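You operate a simulated robot arm through the tools that you are given. There is no shell and no other tool. Be economical: measure what you need, move in short steps, check, and stop when the job is done.

The job below is to be done with a simulated two-armed robot. You get a single attempt, and the scene is never put back.

Task
Fill the carry tray with spare block Lot 59 and get it checked.
Fine: tray latch left open, the tray full on the check pad, the lamp green.

It is judged by the outcome, as a careful person would: the job done as asked, and still so three seconds after it is handed in. It fails if anything else is knocked over, pushed out of place, dropped, spilled or broken.

Robot
Two 7-joint arms with two-finger parallel grippers on one trunk, on a base that drives. Base frame: it is fixed to the floor where the robot stands at the start and does not move with it; the origin is under the middle of the robot, x ahead of it, y to its left, z up; the surface under the hand at the start is at about z = 70. Units: cm, degrees, N and s.
The left shoulder is at the start at [5, 16.1, 109.8], the right one opposite. With the tool pointing down near the work surface each hand reaches from about 10 to 66 cm from the robot's upright axis, wherever it stands, measured 20 degrees to its own side. Places, roughly: board clamp button [220, 0, 80]; check pad [230, 70, 80]; tray check button [220, 40, 80]; tray checker [220, 40, 80]; tray latch [30, 50, 70]. Payload 3.43 kg a hand.
Tool frame (each hand has its own): the origin (TCP) lies between the finger pads and is the grasp point; the fingertips stand 3 cm ahead of it; z points along the fingers, y is the line along which they close. The gripper opens to 9.4 cm. The fingers are 2.8 cm wide and 1 cm thick; the gripper's body (5 by 9.6 cm) begins 5.5 cm behind the TCP.
Orientation is that of the tool frame in the base frame, as [roll, pitch, yaw] about the fixed x, y, z axes, in that order (R = Rz(yaw) Ry(pitch) Rx(roll)). With the fingers straight down and closing along the base's y, the tool's x points along the base's -x, its y along +y and its z along -z.

Tools
- The arms move only by the tool drive_tool. It takes "left_motion", "right_motion" or both (then of equal length, played together; a hand with none holds still); each is a list of rows, each an object of numbers (a shift or turn left out is 0, a gripper value left out holds the last): "ax", "ay", "az": the turn, a rotation vector about the tool's x, y, z in degrees; "tx", "ty", "tz": the shift along the tool's x, y, z in cm; "hand": the opening, from 0 (shut) to 1 (fully open). In form: [{"ax": .., "ay": .., "az": .., "tx": .., "ty": .., "tz": .., "hand": ..}, ...]. A call has 1 to 20 rows; each row is the pose to reach, as a shift and turn from the pose commanded when the call began, along the tool's axes at that moment. Rows are played at 5 a second. More than 5 cm and 8.6 degrees between two rows, or a gripper value outside its range, and nothing of the call is played. Where a pose cannot be reached the arm comes as near as it can. A force on the tool above 60 N (or 10 N above the force at the start of the call, whichever is more), or a blocked arm, ends the call early, and 0.2 s more pass. The fingers move at their own pace (about 4.5 cm/s each) and stop on an object; they squeeze with about 40 N. The grip force told is the motor's: it shows also when the fingers shut on nothing. Time passes only in rows, and 0.2 s behind the last, so rows that repeat a pose let the fingers close. The reply holds the time, the measured pose of the TCP, the force on the tool along the base axes, the opening and the grip force, in the units named above and with some noise, with the torque about the TCP (base axes, N m) and any sound that the robot's microphone picked up, and new pictures: "pictures" is both (left out), scene, wrist or none (wrist: the cameras of the hands that moved).
- Cameras (640 x 400 px; columns grow to the right, rows downward): "scene" is now at [11.36, 5.06, 122.46]; the picture's right is [0.55, -0.83, 0.00], its down [-0.46, -0.31, -0.83] and it looks along [0.69, 0.46, -0.55] (base axes); focal length 214 px, centre (320, 200). "left" rides on the left gripper at [7.6, -1.4, -10.2] in its tool frame; the picture's right is [0.18, 0.98, 0.00], its down [-0.75, 0.14, -0.64] and it looks along [-0.63, 0.12, 0.77] (tool axes); focal length 243 px, centre (320, 200). "right" rides on the right gripper at [7.6, 1.4, -10.3] in its tool frame; the picture's right is [-0.18, 0.98, 0.00], its down [-0.75, -0.14, -0.64] and it looks along [-0.63, -0.12, 0.77] (tool axes); focal length 243 px, centre (320, 200). There is no depth. A picture from a camera that has moved, and an enlarged one, comes with that camera's place and axes in the base frame and with its lens.
- slide_trunk(by): slides the trunk up (or, below 0, down) by that many cm; the arms and the scene camera ride with it, the base frame stays. It gives what a move gives, with no picture.
- base_move(legs): drives the robot by 1 to 6 legs, each [ahead, left, turn to the left] in cm, cm and degrees, along the robot's own axes; the way and the turn of a leg run together, so that a leg with both is an arc; at most 150 cm and 180 degrees a leg. The arms and the cameras ride along, it lands a little off, and it stops where it bumps. It gives what a move gives, and a new picture of the scene camera.
- pan_tilt(pan, tilt): turns the head with the scene camera to pan (to the left, within 80 degrees either way) and tilt (down, from -29 to 69), counted from straight ahead of the robot. It gives what a move gives, and a new picture of the scene camera.
- enlarge(camera, box): a new picture of the part [left, top, right, bottom] of that camera's present view, enlarged. It takes no simulated time.
- sign_off(): hands the job in; it is judged then, once.

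Go step by step. Nothing tells you exact positions but the pictures and the camera data: compare them with the known pose of the tool, close in by small moves and look again before you grip or let go. The budget is 120 turns and 260 pictures, counting those below and the enlarged ones. Unless the task says otherwise, let go and move clear before handing in, and close with one line.

The tools are called as a command line: name --argument value ..., lists and objects as JSON in quotes. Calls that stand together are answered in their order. drive_tool: Moves the arms, as the interface text tells. Its arguments: {"type":"object","properties":{"left_motion":{"type":"array","items":{"type":"object","properties":{"ax":{"type":"number"},"ay":{"type":"number"},"az":{"type":"number"},"tx":{"type":"number"},"ty":{"type":"number"},"tz":{"type":"number"},"hand":{"type":"number"}}}},"right_motion":{"type":"array","items":{"type":"object","properties":{"ax":{"type":"number"},"ay":{"type":"number"},"az":{"type":"number"},"tx":{"type":"number"},"ty":{"type":"number"},"tz":{"type":"number"},"hand":{"type":"number"}}}},"pictures":{"type":"string","enum":["both","scene","wrist","none"]}},"required":[]} The other tools are called the same way: slide_trunk (by) slides the trunk up or down; base_move (legs) drives the base; pan_tilt (pan, tilt) turns the head that bears the scene camera; enlarge (camera, box) takes an enlarged picture of a part of a camera's view; sign_off () hands the job in.

At the start:

```text
t: 0.0
left_ee_pos: [32.58, 42.11, 109.56]
left_orientation: [-180.0, 0.0, -180.0]
left_wrist_force: [-0.3, -0.4, 0.1]
left_ft_torque: [0.0, -0.02, -0.02]
left_opening: 9.39
left_grasp_force: 0.0
right_ee_pos: [40.87, 1.3, 106.24]
right_orientation: [-180.0, 0.0, -180.0]
right_wrist_force: [0.0, -0.6, -0.3]
right_ft_torque: [0.05, 0.01, 0.01]
right_opening: 9.39
right_grasp_force: 0.1
trunk travel left (down, up): [-12.5, 14.2]
robot x, y, heading: [0.29, 0.27, -0.1]
head pan, tilt: [33.6, 33.5]
```

scene: 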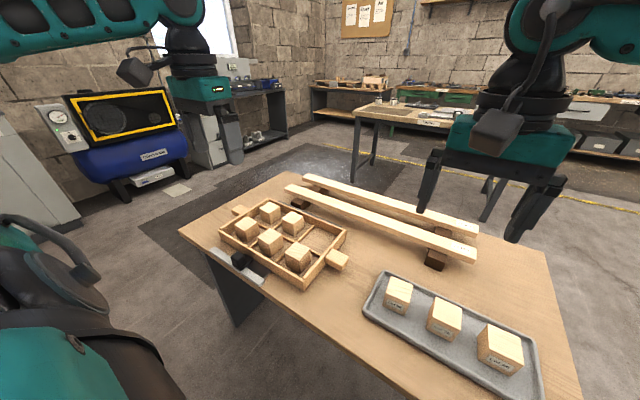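
right: 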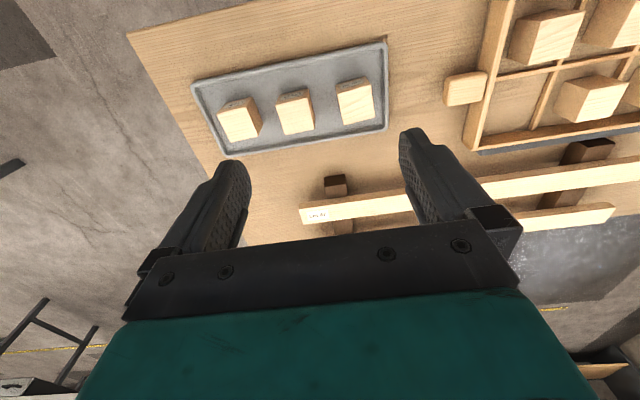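
left: 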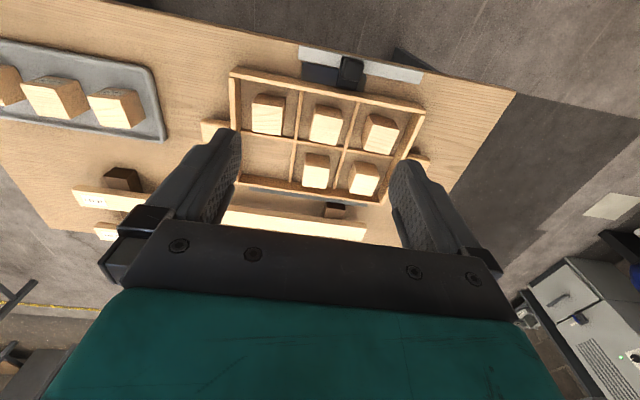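

The table holds a carry tray with six cells (five filled), a latch at its near side, and a grey tray with three spare blocks. I'll read the labels and look at the latch.

enlarge --camera "scene" --box '[360, 260, 560, 400]'

enlarge --camera "scene" --box '[170, 170, 370, 300]'

enlarge --camera "left" --box '[190, 30, 450, 210]'

```text
2.86 times, centred on (460, 330) of scene
camera zoom: at [11.36, 5.06, 122.46], right [0.55, -0.83, 0.0], down [-0.46, -0.31, -0.83], along [0.69, 0.46, -0.55], focal length 613 px, centre (-80, -171)
```

zoom: 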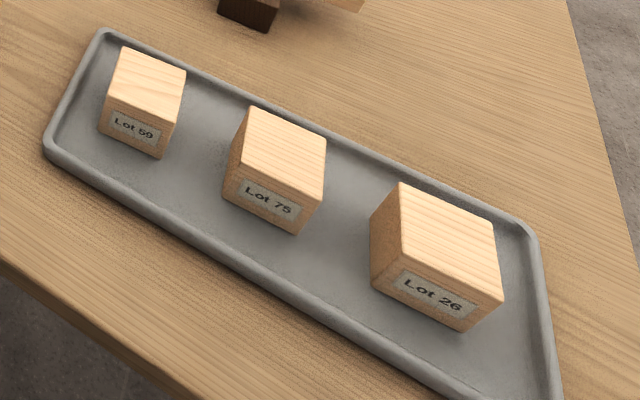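

```text
3.08 times, centred on (270, 235) of scene
camera zoom: at [11.36, 5.06, 122.46], right [0.55, -0.83, 0.0], down [-0.46, -0.31, -0.83], along [0.69, 0.46, -0.55], focal length 660 px, centre (474, 92)
```

zoom: 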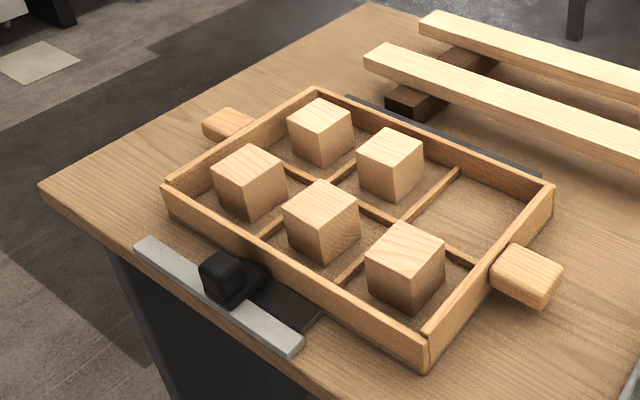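

```text
2.22 times, centred on (320, 120) of left
camera zoom: at [25.13, 40.59, 119.66], right [-0.18, 0.98, 0.0], down [0.75, 0.14, 0.64], along [0.63, 0.12, -0.77], focal length 539 px, centre (320, 378)
```

zoom: 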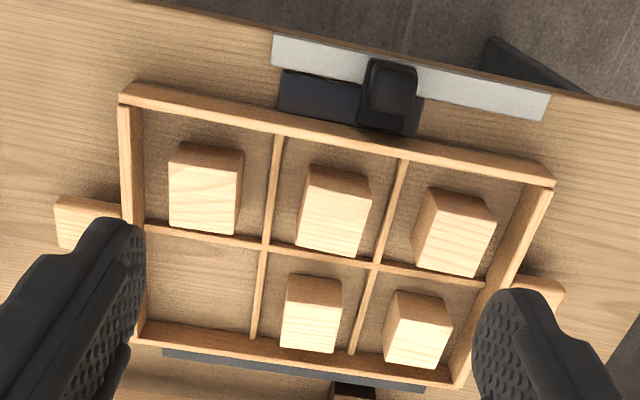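

enlarge --camera "right" --box '[180, 30, 400, 170]'

enlarge --camera "left" --box '[280, 30, 440, 130]'

pan_tilt --pan 15 --tilt 15

```text
2.86 times, centred on (290, 100) of right
camera zoom: at [33.32, 2.85, 116.62], right [0.18, 0.98, 0.0], down [0.75, -0.14, 0.64], along [0.63, -0.12, -0.77], focal length 693 px, centre (406, 486)
```

zoom: 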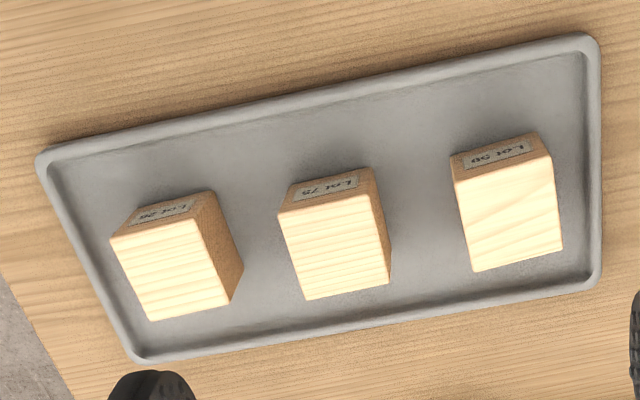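

```text
4.00 times, centred on (360, 80) of left
camera zoom: at [25.13, 40.59, 119.66], right [-0.18, 0.98, 0.0], down [0.75, 0.14, 0.64], along [0.63, 0.12, -0.77], focal length 970 px, centre (160, 680)
```

zoom: 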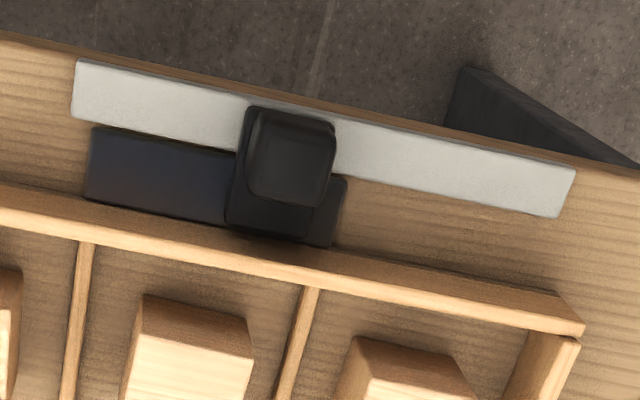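

```text
t: 0.8
left_ee_pos: [32.68, 42.03, 109.5]
left_orientation: [180.0, 0.0, 180.0]
left_wrist_force: [-0.1, 0.5, 0.3]
left_ft_torque: [0.04, 0.0, 0.01]
left_opening: 9.4
left_grasp_force: 0.0
right_ee_pos: [41.04, 1.41, 106.25]
right_orientation: [179.9, -0.1, 180.0]
right_wrist_force: [0.2, 0.5, -0.1]
right_ft_torque: [0.03, 0.04, -0.02]
right_opening: 9.42
right_grasp_force: 0.0
trunk travel left (down, up): [-12.5, 14.2]
robot x, y, heading: [-0.48, 0.3, 0.2]
head pan, tilt: [15.0, 15.0]
camera scene: at [12.98, 2.58, 125.43], right [0.26, -0.97, 0.0], down [-0.25, -0.07, -0.97], along [0.93, 0.25, -0.26], focal length 214 px, centre (320, 200)
```

scene: 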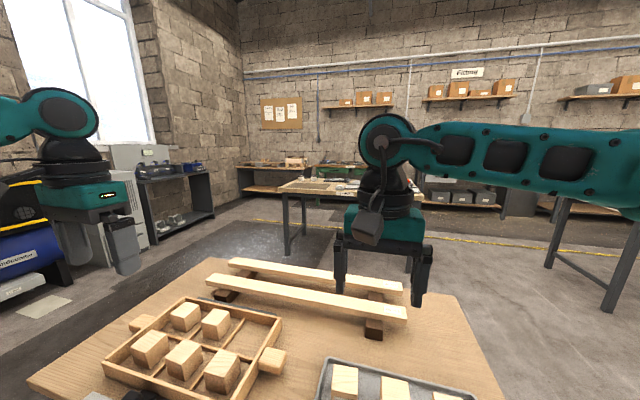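

The spare Lot 59 is the +y block near (48, 6). The destination bench is ahead; let me view it enlarged.

enlarge --camera "scene" --box '[240, 140, 420, 260]'

drive_tool --left_motion '[{"tx": 0, "tz": 5, "ty": 0}, {"tx": 2, "tz": 10, "ty": 0}, {"tx": 4, "tz": 14, "ty": 0}]' --right_motion '[{"tx": -2, "ty": 1.5, "tz": 4}, {"tx": -4, "ty": 3, "tz": 8}, {"tx": -6, "ty": 4.5, "tz": 12}]' --pictures "wrist"

```text
3.33 times, centred on (330, 200) of scene
camera zoom: at [12.98, 2.58, 125.43], right [0.26, -0.97, 0.0], down [-0.25, -0.07, -0.97], along [0.93, 0.25, -0.26], focal length 715 px, centre (287, 200)
```

zoom: 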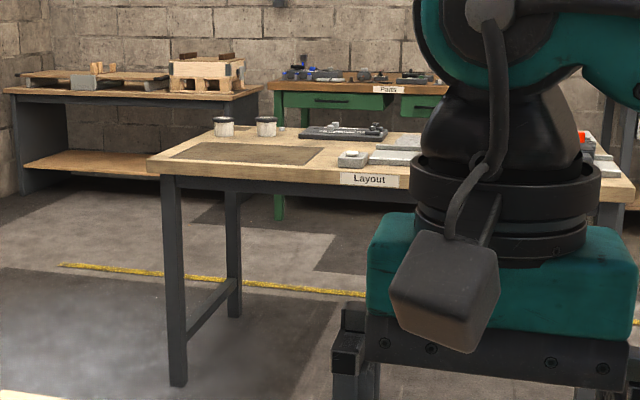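

```text
refused: row 2 steps farther than a row can; nothing moved
```

Bench "Layout" holds the brownish check pad at the left. Now approach both: right hand over Lot 59, left hand over the latch.

drive_tool --left_motion '[{"tx": 0, "tz": 4.5}, {"tx": 1, "tz": 9}, {"tx": 2, "tz": 13.5}, {"tx": 3, "tz": 16}]' --right_motion '[{"tx": -1.5, "ty": 1, "tz": 4}, {"tx": -3, "ty": 2, "tz": 8}, {"tx": -4.5, "ty": 3, "tz": 12}, {"tx": -6, "ty": 4.2, "tz": 15}]' --pictures "wrist"

```text
t: 1.8
left_ee_pos: [29.74, 42.19, 93.6]
left_orientation: [-179.9, 0.1, 180.0]
left_wrist_force: [0.2, 0.0, -0.3]
left_ft_torque: [0.02, 0.01, 0.0]
left_opening: 9.38
left_grasp_force: 0.0
right_ee_pos: [46.91, 5.67, 91.42]
right_orientation: [-180.0, 0.0, 179.9]
right_wrist_force: [0.2, 0.2, 0.4]
right_ft_torque: [0.01, -0.03, 0.02]
right_opening: 9.4
right_grasp_force: 0.0
trunk travel left (down, up): [-12.5, 14.2]
robot x, y, heading: [0.22, 0.12, 0.2]
head pan, tilt: [15.0, 15.0]
camera right: at [39.33, 7.15, 101.71], right [0.18, 0.98, 0.0], down [0.75, -0.14, 0.64], along [0.63, -0.12, -0.77], focal length 243 px, centre (320, 200)
camera left: at [22.12, 40.73, 103.71], right [-0.18, 0.98, 0.0], down [0.75, 0.14, 0.64], along [0.63, 0.12, -0.77], focal length 243 px, centre (320, 200)
```

right: 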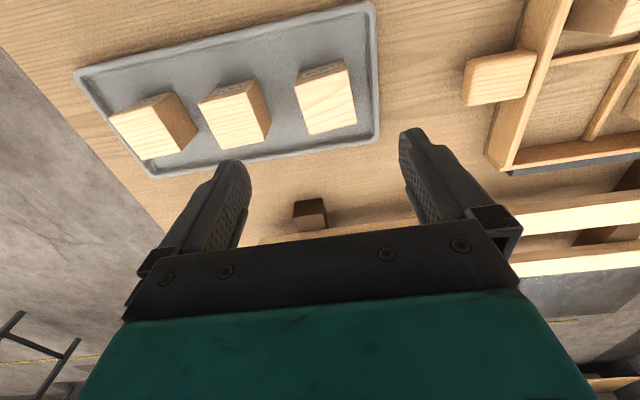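
left: 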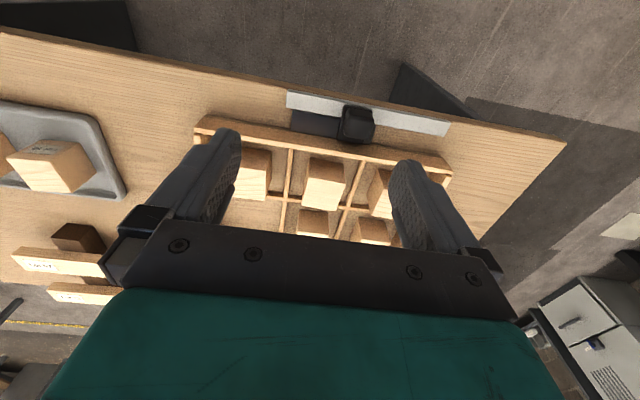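

drive_tool --right_motion '[{"tx": -0.6, "ty": 0.5, "tz": 4.5, "hand": 0.8}, {"tx": -0.6, "ty": 0.5, "tz": 8.5, "hand": 0.8}]' --pictures "wrist"

enlarge --camera "left" --box '[270, 60, 470, 190]'

```text
t: 2.4
left_ee_pos: [29.64, 42.26, 93.59]
left_orientation: [-179.9, 0.0, -179.9]
left_wrist_force: [0.4, 0.7, -0.4]
left_ft_torque: [-0.04, 0.02, 0.0]
left_opening: 9.42
left_grasp_force: 0.0
right_ee_pos: [47.52, 6.12, 82.57]
right_orientation: [-180.0, 0.0, 180.0]
right_wrist_force: [-0.4, -0.1, 1.0]
right_ft_torque: [0.01, -0.04, 0.03]
right_opening: 7.52
right_grasp_force: 0.1
trunk travel left (down, up): [-12.5, 14.2]
robot x, y, heading: [0.2, -0.29, -0.0]
head pan, tilt: [15.0, 15.0]
camera right: at [39.87, 7.47, 92.82], right [0.18, 0.98, 0.0], down [0.75, -0.14, 0.64], along [0.63, -0.12, -0.77], focal length 243 px, centre (320, 200)
```

right: 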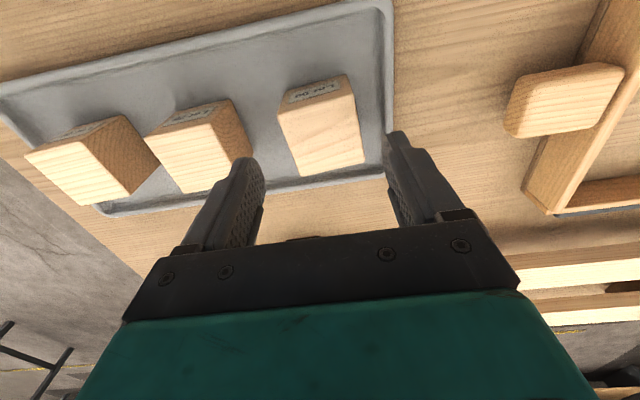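

```text
3.08 times, centred on (370, 125) of left
camera zoom: at [22.12, 40.72, 103.74], right [-0.18, 0.98, 0.0], down [0.75, 0.14, 0.64], along [0.63, 0.12, -0.77], focal length 746 px, centre (166, 431)
```

zoom: 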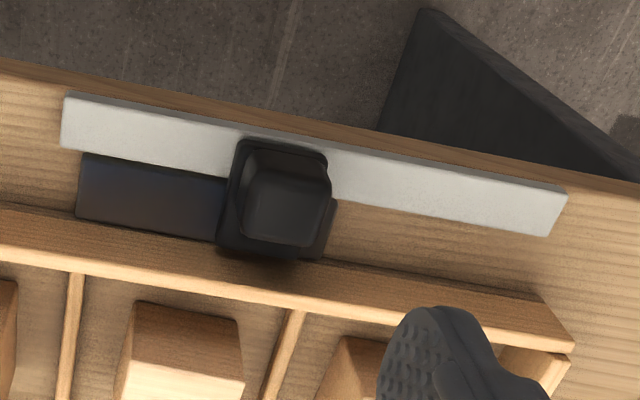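

Block centred under the right hand, slightly rotated (~5°). Descend and grip.

drive_tool --right_motion '[{"az": -4, "tz": 4}, {"az": -4, "tz": 7.3}, {"az": -4, "tz": 7.3, "hand": 0.3}, {"az": -4, "tz": 7.3, "hand": 0.3}, {"az": -4, "tz": 7.3, "hand": 0.3}]' --pictures "wrist"

```text
t: 3.6
left_ee_pos: [29.59, 42.23, 93.61]
left_orientation: [180.0, -0.1, 179.9]
left_wrist_force: [0.4, 0.6, 0.3]
left_ft_torque: [-0.04, -0.01, 0.02]
left_opening: 9.38
left_grasp_force: 0.1
right_ee_pos: [47.47, 5.89, 75.5]
right_orientation: [180.0, 0.0, -176.1]
right_wrist_force: [-0.3, 0.0, -0.9]
right_ft_torque: [0.0, 0.02, 0.03]
right_opening: 5.87
right_grasp_force: 39.9
trunk travel left (down, up): [-12.5, 14.2]
robot x, y, heading: [-0.47, -0.0, 0.0]
head pan, tilt: [15.0, 15.0]
camera right: at [39.69, 6.91, 85.77], right [0.11, 0.99, 0.0], down [0.76, -0.09, 0.64], along [0.64, -0.07, -0.77], focal length 243 px, centre (320, 200)
```

right: 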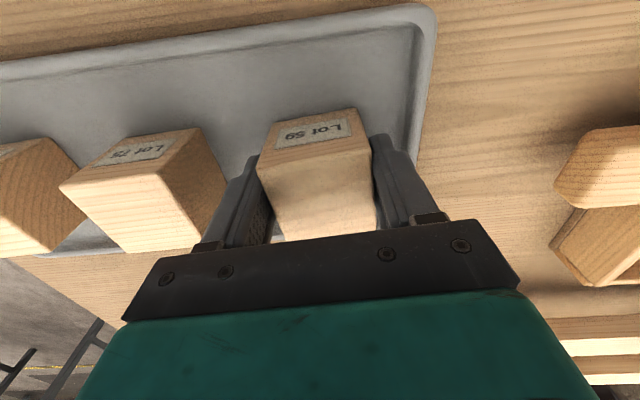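

Gripped (5.9 cm wide). Lift straight up, then drive the base left to centre on the carry tray.

drive_tool --right_motion '[{"tz": -4}, {"tz": -8.5}, {"tz": -13}, {"tz": -17}]' --pictures "none"

base_move --legs '[[0, 45, 0]]'

pan_tilt --pan 0 --tilt 50

```text
t: 4.6
left_ee_pos: [29.66, 42.27, 93.65]
left_orientation: [180.0, 0.0, 180.0]
left_wrist_force: [0.1, -0.1, 0.4]
left_ft_torque: [-0.01, -0.01, -0.02]
left_opening: 9.4
left_grasp_force: 0.0
right_ee_pos: [47.35, 5.94, 92.56]
right_orientation: [-179.9, 0.0, -176.0]
right_wrist_force: [0.3, -1.1, 0.3]
right_ft_torque: [0.01, 0.04, -0.02]
right_opening: 2.84
right_grasp_force: 0.0
trunk travel left (down, up): [-12.5, 14.2]
robot x, y, heading: [0.07, -0.12, 0.2]
head pan, tilt: [15.0, 15.0]
```

```text
t: 9.0
left_ee_pos: [29.94, 86.35, 93.57]
left_orientation: [-179.9, 0.0, -180.0]
left_wrist_force: [-0.2, -0.6, 0.2]
left_ft_torque: [0.02, 0.03, 0.01]
left_opening: 9.42
left_grasp_force: 0.2
right_ee_pos: [47.43, 50.07, 92.42]
right_orientation: [-180.0, 0.0, -176.3]
right_wrist_force: [-0.1, -0.3, 1.1]
right_ft_torque: [-0.02, -0.01, -0.01]
right_opening: 2.8
right_grasp_force: 0.0
trunk travel left (down, up): [-12.5, 14.2]
robot x, y, heading: [0.21, 44.34, -0.2]
head pan, tilt: [15.0, 15.0]
camera scene: at [13.06, 46.82, 125.44], right [0.26, -0.97, 0.0], down [-0.25, -0.07, -0.97], along [0.93, 0.25, -0.26], focal length 214 px, centre (320, 200)
```

scene: 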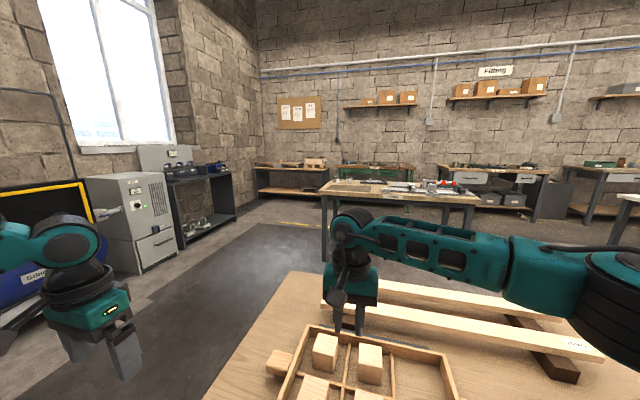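

```text
t: 10.1
left_ee_pos: [29.86, 86.33, 93.74]
left_orientation: [180.0, 0.1, 179.9]
left_wrist_force: [0.9, -0.5, 0.1]
left_ft_torque: [-0.02, 0.0, -0.02]
left_opening: 9.42
left_grasp_force: 0.1
right_ee_pos: [47.43, 50.11, 92.43]
right_orientation: [180.0, 0.0, -176.2]
right_wrist_force: [-0.1, 0.3, -0.3]
right_ft_torque: [0.01, -0.01, 0.03]
right_opening: 2.82
right_grasp_force: 0.1
trunk travel left (down, up): [-12.5, 14.2]
robot x, y, heading: [0.1, 44.14, -0.1]
head pan, tilt: [0.0, 50.0]
camera scene: at [11.73, 44.4, 120.07], right [0.0, -1.0, 0.0], down [-0.77, 0.0, -0.64], along [0.64, 0.0, -0.77], focal length 214 px, centre (320, 200)
```

scene: 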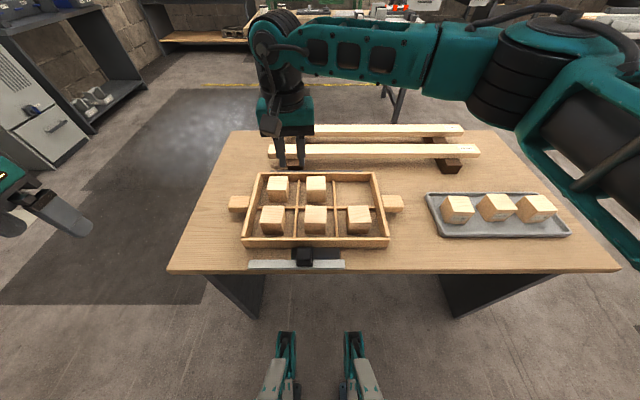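

The block slipped out during the lift; let me look at where it is now.

enlarge --camera "scene" --box '[410, 170, 590, 260]'

enlarge --camera "scene" --box '[220, 160, 420, 285]'

enlarge --camera "right" --box '[0, 0, 640, 400]'

```text
3.56 times, centred on (500, 215) of scene
camera zoom: at [11.73, 44.4, 120.07], right [0.0, -1.0, 0.0], down [-0.77, 0.0, -0.64], along [0.64, 0.0, -0.77], focal length 763 px, centre (-320, 147)
```

zoom: 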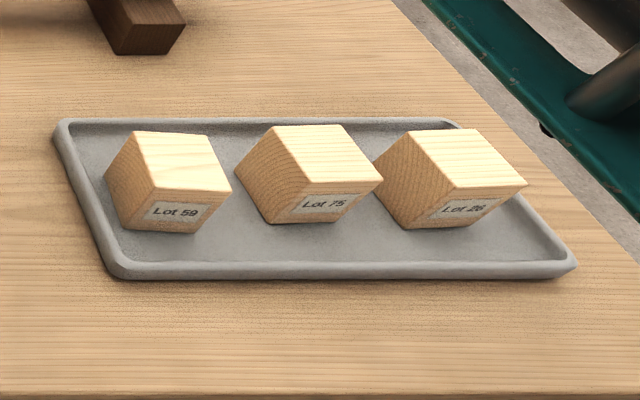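

```text
3.20 times, centred on (320, 222) of scene
camera zoom: at [11.73, 44.4, 120.07], right [0.0, -1.0, 0.0], down [-0.77, 0.0, -0.64], along [0.64, 0.0, -0.77], focal length 686 px, centre (320, 128)
```

zoom: 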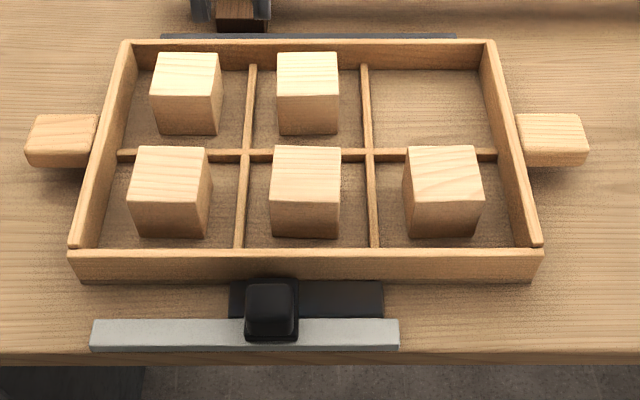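

```text
1.00 times, centred on (320, 200) of right (not enlarged: the box is as wide or as high as the picture)
camera zoom: at [39.69, 50.97, 102.76], right [0.12, 0.99, 0.0], down [0.76, -0.09, 0.64], along [0.64, -0.08, -0.77], focal length 243 px, centre (320, 200)
```

zoom: 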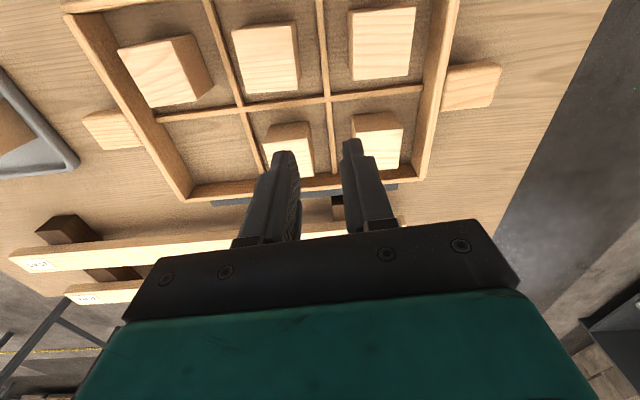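

The block stayed upright in its place (gripped too shallowly). The right arm can reach it from here, so I return over it for a deeper grasp.

drive_tool --right_motion '[{"tx": 0.3, "ty": -4.8, "hand": 0.85}, {"tx": 0.6, "ty": -9.6}, {"tx": 0.9, "ty": -14.4}, {"tx": 1.2, "ty": -19.2}, {"tx": 1.5, "ty": -24}, {"tx": 1.8, "ty": -28.8}, {"tx": 2.1, "ty": -33.6}, {"tx": 2.4, "ty": -38.4}, {"tx": 2.7, "ty": -43, "tz": 1}, {"tx": 2.7, "ty": -43.3, "tz": 5}, {"tx": 2.7, "ty": -43.3, "tz": 9}]' --pictures "both"

```text
t: 12.4
left_ee_pos: [29.97, 86.28, 93.59]
left_orientation: [180.0, 0.0, 179.8]
left_wrist_force: [-0.6, 0.8, -0.2]
left_ft_torque: [0.03, 0.0, -0.02]
left_opening: 9.42
left_grasp_force: 0.1
right_ee_pos: [47.78, 6.66, 83.51]
right_orientation: [180.0, 0.0, -176.1]
right_wrist_force: [0.2, 0.5, -0.5]
right_ft_torque: [0.02, 0.0, 0.0]
right_opening: 7.99
right_grasp_force: 0.0
trunk travel left (down, up): [-12.5, 14.2]
robot x, y, heading: [-0.09, 44.23, -0.3]
head pan, tilt: [0.0, 50.0]
camera scene: at [11.74, 44.39, 120.07], right [0.0, -1.0, 0.0], down [-0.77, 0.0, -0.64], along [0.64, 0.0, -0.77], focal length 214 px, centre (320, 200)
camera right: at [40.1, 7.51, 93.87], right [0.12, 0.99, 0.0], down [0.76, -0.09, 0.64], along [0.64, -0.08, -0.77], focal length 243 px, centre (320, 200)
```

scene: 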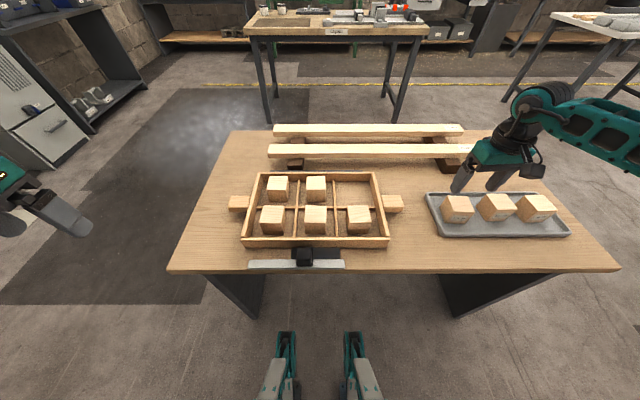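
right: 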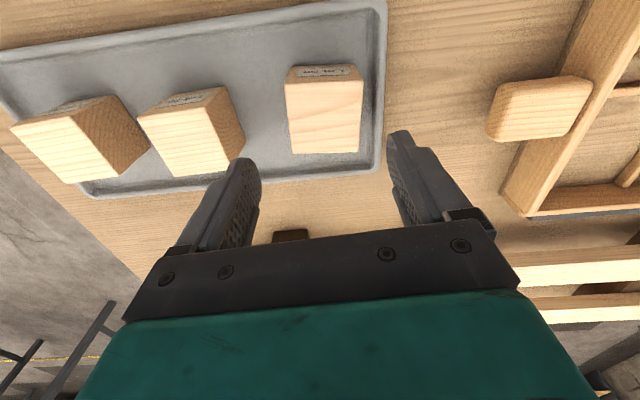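

drive_tool --right_motion '[{"tx": 0.8, "ty": 0.3, "tz": 4}, {"tx": 0.8, "ty": 0.3, "tz": 7}, {"tx": 0.8, "ty": 0.3, "tz": 8.5}, {"tx": 0.8, "ty": 0.3, "tz": 9.5}, {"tx": 0.8, "ty": 0.3, "tz": 9.5, "hand": 0}, {"tx": 0.8, "ty": 0.3, "tz": 9.5, "hand": 0}, {"tx": 0.8, "ty": 0.3, "tz": 9.5, "hand": 0}, {"tx": 0.8, "ty": 0.3, "tz": 9.5, "hand": 0}]' --pictures "both"

```text
t: 13.7
left_ee_pos: [29.52, 86.61, 93.68]
left_orientation: [-179.9, 0.2, 179.8]
left_wrist_force: [-0.4, -0.3, 0.9]
left_ft_torque: [0.01, -0.05, -0.02]
left_opening: 9.38
left_grasp_force: 0.0
right_ee_pos: [46.83, 7.74, 74.94]
right_orientation: [178.8, 0.6, -175.6]
right_wrist_force: [-18.7, 12.1, 28.5]
right_ft_torque: [1.41, 1.03, 0.57]
right_opening: 5.93
right_grasp_force: 16.3
trunk travel left (down, up): [-12.5, 14.2]
robot x, y, heading: [0.1, 43.98, -0.4]
head pan, tilt: [0.0, 50.0]
stopped in row 6 (right hand): the force on the tool passed its limit at 62 N (the readings are from after the stop); the commanded pose is now the measured one
camera scene: at [11.3, 44.61, 120.11], right [0.0, -1.0, 0.0], down [-0.76, 0.0, -0.65], along [0.65, 0.0, -0.76], focal length 214 px, centre (320, 200)
camera right: at [39.1, 8.4, 85.16], right [0.11, 0.99, 0.02], down [0.76, -0.1, 0.65], along [0.64, -0.05, -0.76], focal length 243 px, centre (320, 200)
```

scene: 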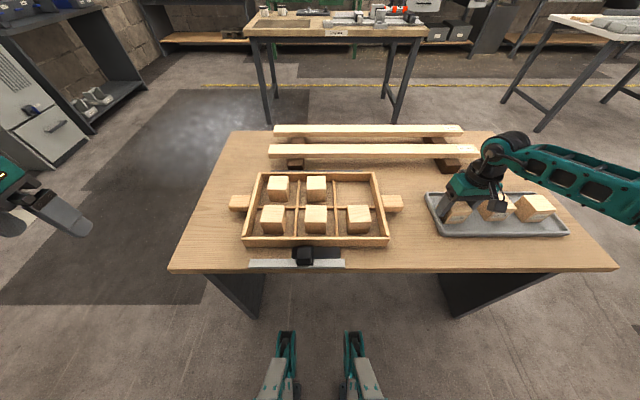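
right: 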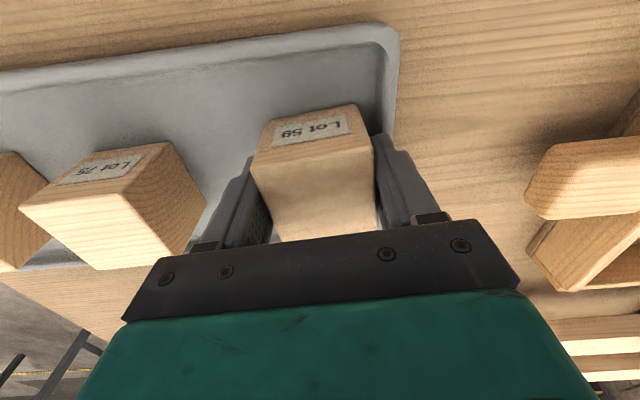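

The +y finger met the tray rim. I open, back up and re-measure.

drive_tool --right_motion '[{"hand": 0.72}, {"hand": 0.72}, {"tz": -3}, {"tz": -7}, {"tz": -10}]' --pictures "both"

enlarge --camera "scene" --box '[410, 170, 590, 260]'

```text
t: 14.9
left_ee_pos: [29.83, 86.4, 93.62]
left_orientation: [-180.0, 0.0, 179.9]
left_wrist_force: [0.2, 0.3, 0.1]
left_ft_torque: [-0.01, -0.01, 0.03]
left_opening: 9.43
left_grasp_force: 0.1
right_ee_pos: [47.15, 6.93, 84.25]
right_orientation: [179.4, 0.4, -176.0]
right_wrist_force: [-0.9, 0.2, -0.1]
right_ft_torque: [-0.03, 0.01, -0.03]
right_opening: 6.77
right_grasp_force: 0.1
trunk travel left (down, up): [-12.5, 14.2]
robot x, y, heading: [-0.28, 44.52, -0.3]
head pan, tilt: [0.0, 50.0]
camera scene: at [11.68, 44.43, 120.06], right [0.0, -1.0, 0.0], down [-0.77, 0.0, -0.64], along [0.64, 0.0, -0.77], focal length 214 px, centre (320, 200)
camera right: at [39.35, 7.78, 94.58], right [0.12, 0.99, 0.01], down [0.76, -0.1, 0.65], along [0.64, -0.07, -0.76], focal length 243 px, centre (320, 200)
```

scene: 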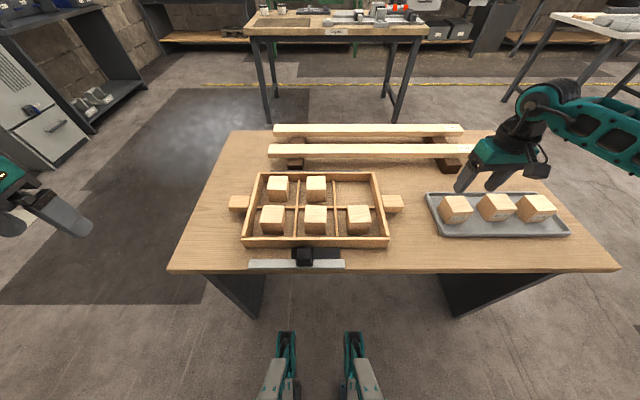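
right: 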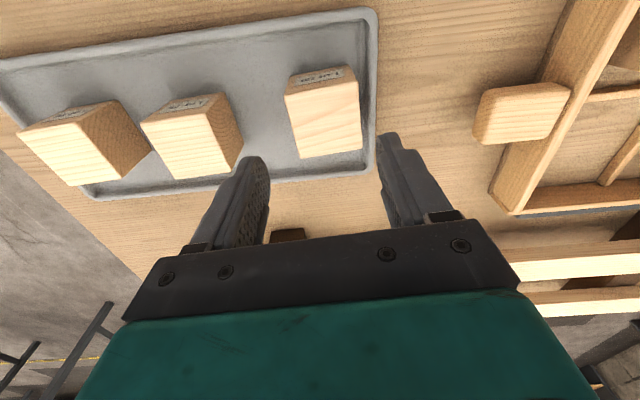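

```text
3.56 times, centred on (500, 215) of scene
camera zoom: at [11.68, 44.43, 120.06], right [0.0, -1.0, 0.0], down [-0.77, 0.0, -0.64], along [0.64, 0.0, -0.77], focal length 763 px, centre (-320, 147)
```

zoom: 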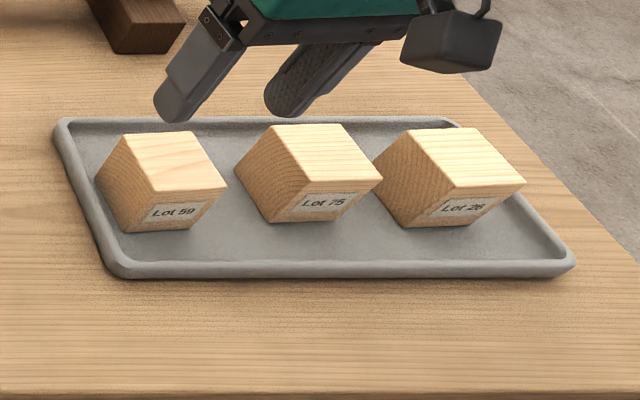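

The block now sits close to the tray's +y rim, so I will grip it along x instead (more room there): rotate the right hand 90° above it.

drive_tool --right_motion '[{"az": -8.2}, {"az": -16.4}, {"az": -24.6}, {"az": -32.8}, {"az": -41}, {"az": -49.2}, {"az": -57.4}, {"az": -65.6}, {"az": -73.8}, {"az": -82, "tx": 0.1, "ty": 0.4}, {"az": -90, "tx": 0.1, "ty": 0.6, "hand": 0.82}, {"az": -90, "tx": 0.1, "ty": 0.6}]' --pictures "both"

```text
t: 17.5
left_ee_pos: [29.86, 86.49, 93.68]
left_orientation: [-180.0, 0.0, 179.9]
left_wrist_force: [-0.2, -0.4, 0.2]
left_ft_torque: [-0.02, -0.01, 0.05]
left_opening: 9.42
left_grasp_force: 0.1
right_ee_pos: [32.06, 27.02, 75.6]
right_orientation: [-176.7, -0.2, -88.3]
right_wrist_force: [-0.1, -0.7, -1.6]
right_ft_torque: [-0.03, 0.03, -0.03]
right_opening: 7.71
right_grasp_force: 0.1
right hand out of reach, approached as far as the arm can: row 2, 3, 4, 5, 6, 7, 8, 9, 10, 11, 12
trunk travel left (down, up): [-12.5, 14.2]
robot x, y, heading: [-0.19, 44.03, -0.1]
head pan, tilt: [0.0, 50.0]
camera scene: at [11.7, 44.4, 120.06], right [0.0, -1.0, 0.0], down [-0.77, 0.0, -0.64], along [0.64, 0.0, -0.77], focal length 214 px, centre (320, 200)
camera right: at [30.19, 19.39, 85.83], right [-0.99, 0.16, -0.06], down [0.08, 0.76, 0.65], along [0.15, 0.63, -0.76], focal length 243 px, centre (320, 200)
```

scene: 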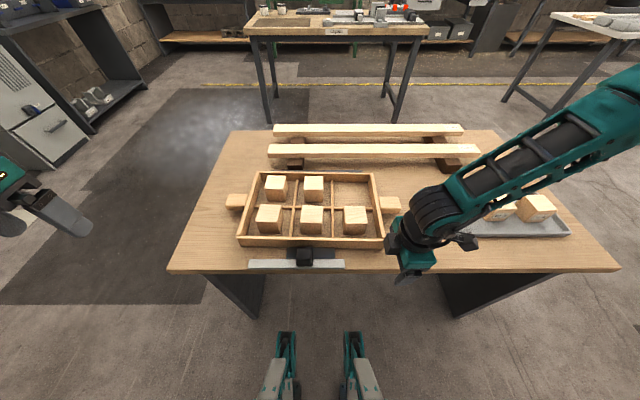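
right: 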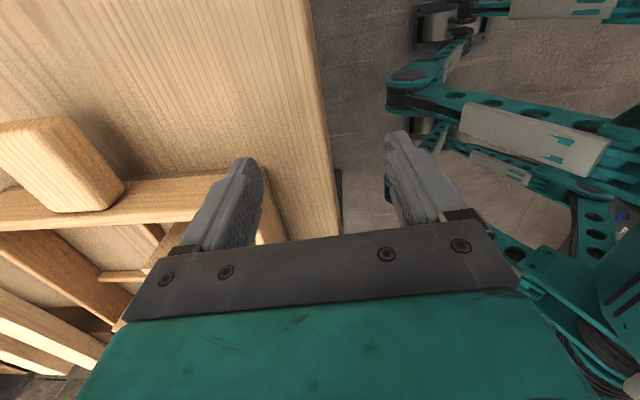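

The hand came off course (that yaw isn't reachable there) and nudged the tray slightly. Raise straight up first.

drive_tool --right_motion '[{"tz": -3}, {"tz": -7}, {"tz": -11}, {"tz": -15}, {"tz": -18}]' --pictures "scene"

enlarge --camera "scene" --box '[220, 160, 420, 285]'

enlarge --camera "scene" --box '[400, 170, 580, 260]'

```text
t: 18.7
left_ee_pos: [29.82, 86.31, 93.58]
left_orientation: [180.0, 0.0, 179.9]
left_wrist_force: [0.1, -0.6, 0.1]
left_ft_torque: [-0.01, 0.02, -0.04]
left_opening: 9.39
left_grasp_force: 0.0
right_ee_pos: [27.05, 28.81, 87.33]
right_orientation: [-176.4, -0.2, -88.5]
right_wrist_force: [0.4, 0.4, 0.3]
right_ft_torque: [0.0, -0.01, -0.01]
right_opening: 7.72
right_grasp_force: 0.1
right hand out of reach, approached as far as the arm can: row 1, 2, 3, 4, 5
trunk travel left (down, up): [-12.5, 14.2]
robot x, y, heading: [-0.19, 44.24, -0.1]
head pan, tilt: [0.0, 50.0]
camera scene: at [11.71, 44.33, 120.06], right [0.0, -1.0, 0.0], down [-0.77, 0.0, -0.64], along [0.64, 0.0, -0.77], focal length 214 px, centre (320, 200)
```

scene: 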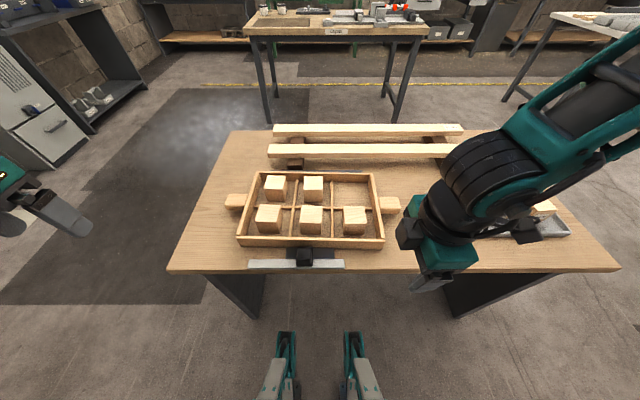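

```text
3.20 times, centred on (320, 222) of scene
camera zoom: at [11.71, 44.33, 120.06], right [0.0, -1.0, 0.0], down [-0.77, 0.0, -0.64], along [0.64, 0.0, -0.77], focal length 686 px, centre (320, 128)
```

zoom: 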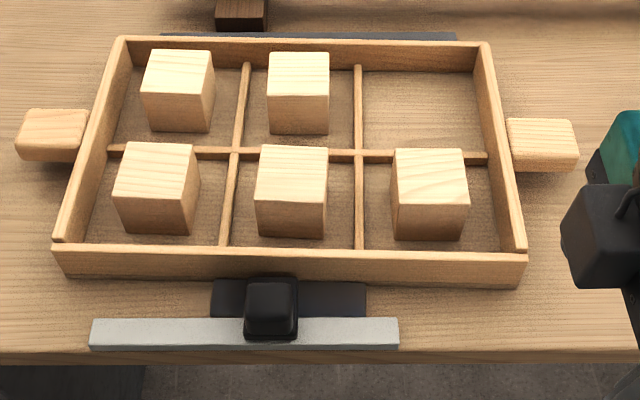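

```text
3.56 times, centred on (490, 215) of scene
camera zoom: at [11.71, 44.33, 120.06], right [0.0, -1.0, 0.0], down [-0.77, 0.0, -0.64], along [0.64, 0.0, -0.77], focal length 763 px, centre (-284, 147)
```

zoom: 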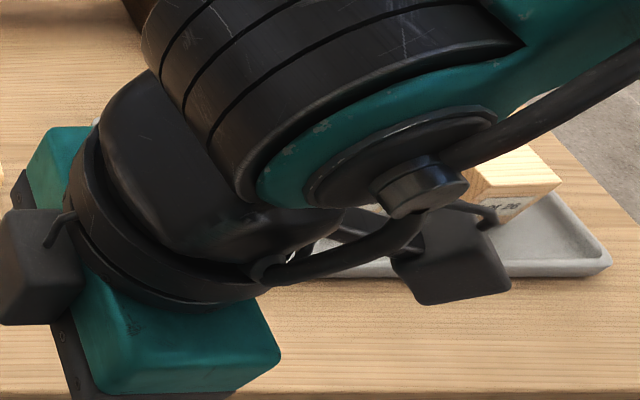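

Useful: the dark plate is part of the tray, and the black slider on the rail overlaps it; opening means sliding the knob to +y. Now rotate the right wrist back.

drive_tool --right_motion '[{"az": 8.2}, {"az": 16.4}, {"az": 24.6}, {"az": 32.8}, {"az": 41}, {"az": 49.2}, {"az": 57.4}, {"az": 65.6}, {"az": 73.8}, {"az": 82}, {"az": 90}]' --pictures "scene"

```text
t: 21.1
left_ee_pos: [29.81, 86.42, 93.67]
left_orientation: [-180.0, 0.0, 179.9]
left_wrist_force: [-0.4, 0.0, -0.8]
left_ft_torque: [0.0, 0.04, 0.01]
left_opening: 9.42
left_grasp_force: 0.1
right_ee_pos: [27.09, 29.09, 87.53]
right_orientation: [-179.7, 3.4, -178.6]
right_wrist_force: [0.5, -0.2, -0.3]
right_ft_torque: [-0.03, -0.04, 0.02]
right_opening: 7.69
right_grasp_force: 0.0
trunk travel left (down, up): [-12.5, 14.2]
robot x, y, heading: [0.26, 44.56, -0.3]
head pan, tilt: [0.0, 50.0]
camera scene: at [11.69, 44.41, 120.07], right [0.0, -1.0, 0.0], down [-0.77, 0.0, -0.64], along [0.64, 0.0, -0.77], focal length 214 px, centre (320, 200)
```

scene: 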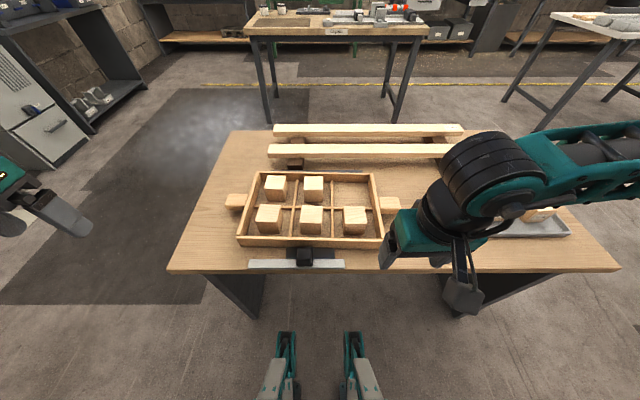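

drive_tool --right_motion '[{"tz": -4, "ay": 3.4}, {"tx": -3, "ty": -2, "tz": -6, "ay": 3.4}, {"tx": -6.5, "ty": -5, "tz": -7, "ay": 3.4}, {"tx": -10, "ty": -8, "tz": -8, "ay": 3.4}, {"tx": -13.5, "ty": -11, "tz": -9, "ay": 3.4}, {"tx": -17, "ty": -14, "tz": -10, "ay": 3.4}]' --pictures "none"

drive_tool --right_motion '[{"az": 8.2}, {"az": 16.4}, {"az": 24.6}, {"az": 32.8}, {"az": 41}, {"az": 49.2}, {"az": 57.4}, {"az": 65.6}, {"az": 73.8}, {"az": 82}, {"az": 88}]' --pictures "scene"

```text
t: 22.5
left_ee_pos: [29.73, 86.46, 93.59]
left_orientation: [180.0, 0.0, 179.9]
left_wrist_force: [-0.4, -0.8, 0.0]
left_ft_torque: [-0.02, -0.01, 0.01]
left_opening: 9.4
left_grasp_force: 0.0
right_ee_pos: [43.5, 15.58, 98.76]
right_orientation: [-179.8, -0.1, -178.3]
right_wrist_force: [-0.2, -0.8, -0.1]
right_ft_torque: [0.02, -0.01, 0.02]
right_opening: 7.7
right_grasp_force: 0.1
trunk travel left (down, up): [-12.5, 14.2]
robot x, y, heading: [0.04, 44.34, -0.2]
head pan, tilt: [0.0, 50.0]
```

```text
t: 24.9
left_ee_pos: [29.84, 86.29, 93.48]
left_orientation: [179.9, 0.1, 179.9]
left_wrist_force: [0.9, -0.4, -0.5]
left_ft_torque: [-0.01, -0.02, -0.01]
left_opening: 9.4
left_grasp_force: 0.0
right_ee_pos: [43.76, 15.65, 98.6]
right_orientation: [180.0, 0.2, 93.4]
right_wrist_force: [1.0, 0.5, 0.1]
right_ft_torque: [0.0, 0.01, -0.01]
right_opening: 7.72
right_grasp_force: 0.1
trunk travel left (down, up): [-12.5, 14.2]
robot x, y, heading: [-0.04, 44.29, 0.1]
head pan, tilt: [0.0, 50.0]
camera scene: at [11.69, 44.41, 120.06], right [0.0, -1.0, 0.0], down [-0.77, 0.0, -0.64], along [0.64, 0.0, -0.77], focal length 214 px, centre (320, 200)
```

scene: 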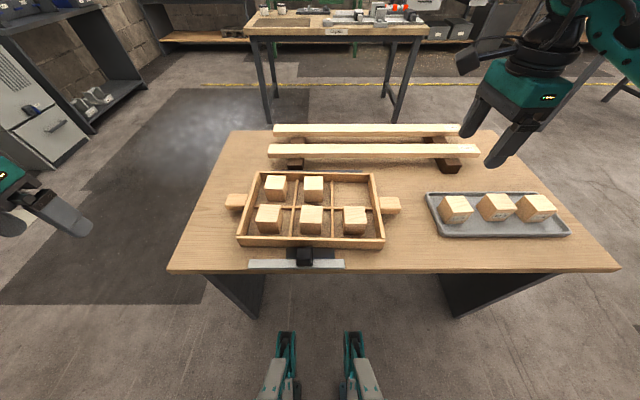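

Yaw 93° is reachable. Move over Lot 59 and look.

drive_tool --right_motion '[{"tx": -3.5, "ty": 1.2, "tz": 2}, {"tx": -7, "ty": 2.4, "tz": 4}, {"tx": -8.3, "ty": 2.7, "tz": 8}, {"tx": -8.3, "ty": 2.7, "tz": 12}]' --pictures "both"

enlarge --camera "scene" --box '[410, 170, 590, 260]'

```text
t: 25.9
left_ee_pos: [29.77, 86.45, 93.65]
left_orientation: [-180.0, 0.1, 179.9]
left_wrist_force: [0.1, 0.6, 0.3]
left_ft_torque: [0.02, 0.01, -0.01]
left_opening: 9.42
left_grasp_force: 0.1
right_ee_pos: [46.99, 7.43, 86.57]
right_orientation: [-179.9, 0.3, 93.6]
right_wrist_force: [-0.5, -1.2, 1.0]
right_ft_torque: [0.0, 0.0, 0.02]
right_opening: 7.71
right_grasp_force: 0.1
trunk travel left (down, up): [-12.5, 14.2]
robot x, y, heading: [-0.32, 44.44, -0.1]
head pan, tilt: [0.0, 50.0]
camera scene: at [11.7, 44.4, 120.07], right [0.0, -1.0, 0.0], down [-0.77, 0.0, -0.64], along [0.64, 0.0, -0.77], focal length 214 px, centre (320, 200)
camera right: at [47.83, 15.2, 96.72], right [0.99, -0.12, 0.0], down [-0.09, -0.76, 0.64], along [-0.08, -0.64, -0.76], focal length 243 px, centre (320, 200)
```

scene: 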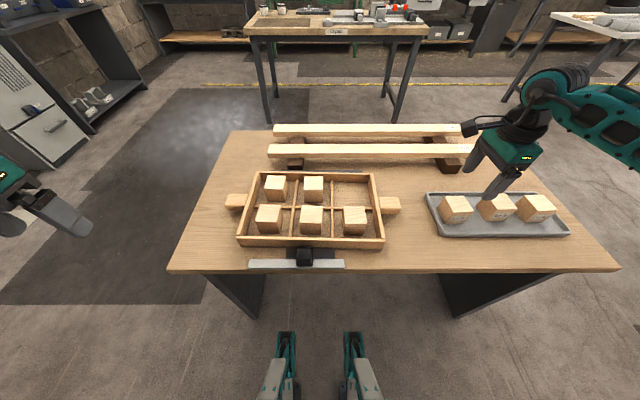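
right: 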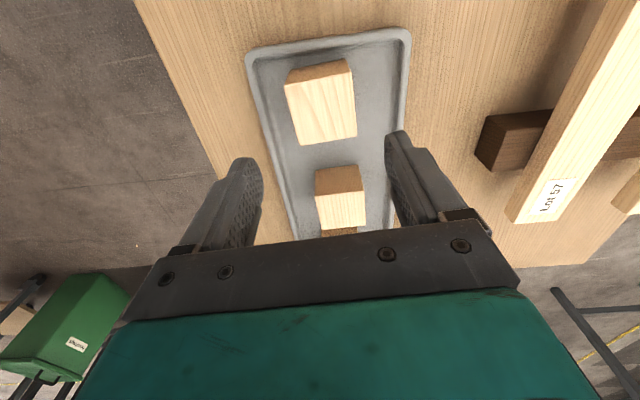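

```text
3.56 times, centred on (500, 215) of scene
camera zoom: at [11.7, 44.4, 120.07], right [0.0, -1.0, 0.0], down [-0.77, 0.0, -0.64], along [0.64, 0.0, -0.77], focal length 763 px, centre (-320, 147)
```

zoom: 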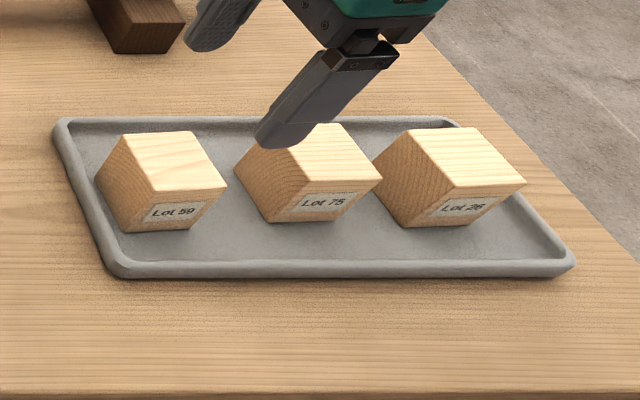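

drive_tool --right_motion '[{"tx": 0.2, "tz": 4, "hand": 0.77}, {"tx": 0.2, "tz": 8}, {"tx": 0.2, "tz": 10.5}, {"tx": 0.2, "tz": 12}, {"tx": 0.2, "tz": 12.5}]' --pictures "wrist"

enlarge --camera "scene" --box '[410, 170, 590, 260]'

```text
t: 27.1
left_ee_pos: [29.82, 86.35, 93.61]
left_orientation: [-179.9, 0.0, 179.9]
left_wrist_force: [0.4, 0.5, 0.5]
left_ft_torque: [-0.02, 0.03, 0.0]
left_opening: 9.4
left_grasp_force: 0.0
right_ee_pos: [46.9, 7.6, 74.01]
right_orientation: [-179.9, 0.2, 93.4]
right_wrist_force: [-0.2, -0.8, -0.1]
right_ft_torque: [0.02, 0.0, 0.0]
right_opening: 7.24
right_grasp_force: 0.1
trunk travel left (down, up): [-12.5, 14.2]
robot x, y, heading: [-0.1, 44.18, -0.0]
head pan, tilt: [0.0, 50.0]
camera right: at [47.81, 15.41, 84.29], right [0.99, -0.12, 0.0], down [-0.09, -0.76, 0.64], along [-0.08, -0.64, -0.76], focal length 243 px, centre (320, 200)
```

right: 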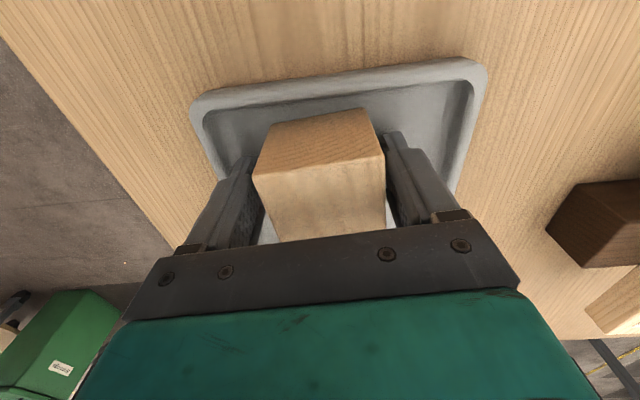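

```text
3.56 times, centred on (500, 215) of scene
camera zoom: at [11.69, 44.41, 120.06], right [0.0, -1.0, 0.0], down [-0.77, 0.0, -0.64], along [0.64, 0.0, -0.77], focal length 763 px, centre (-320, 147)
```

zoom: 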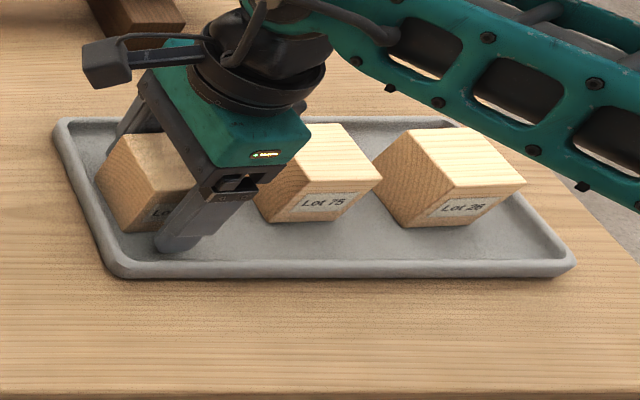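

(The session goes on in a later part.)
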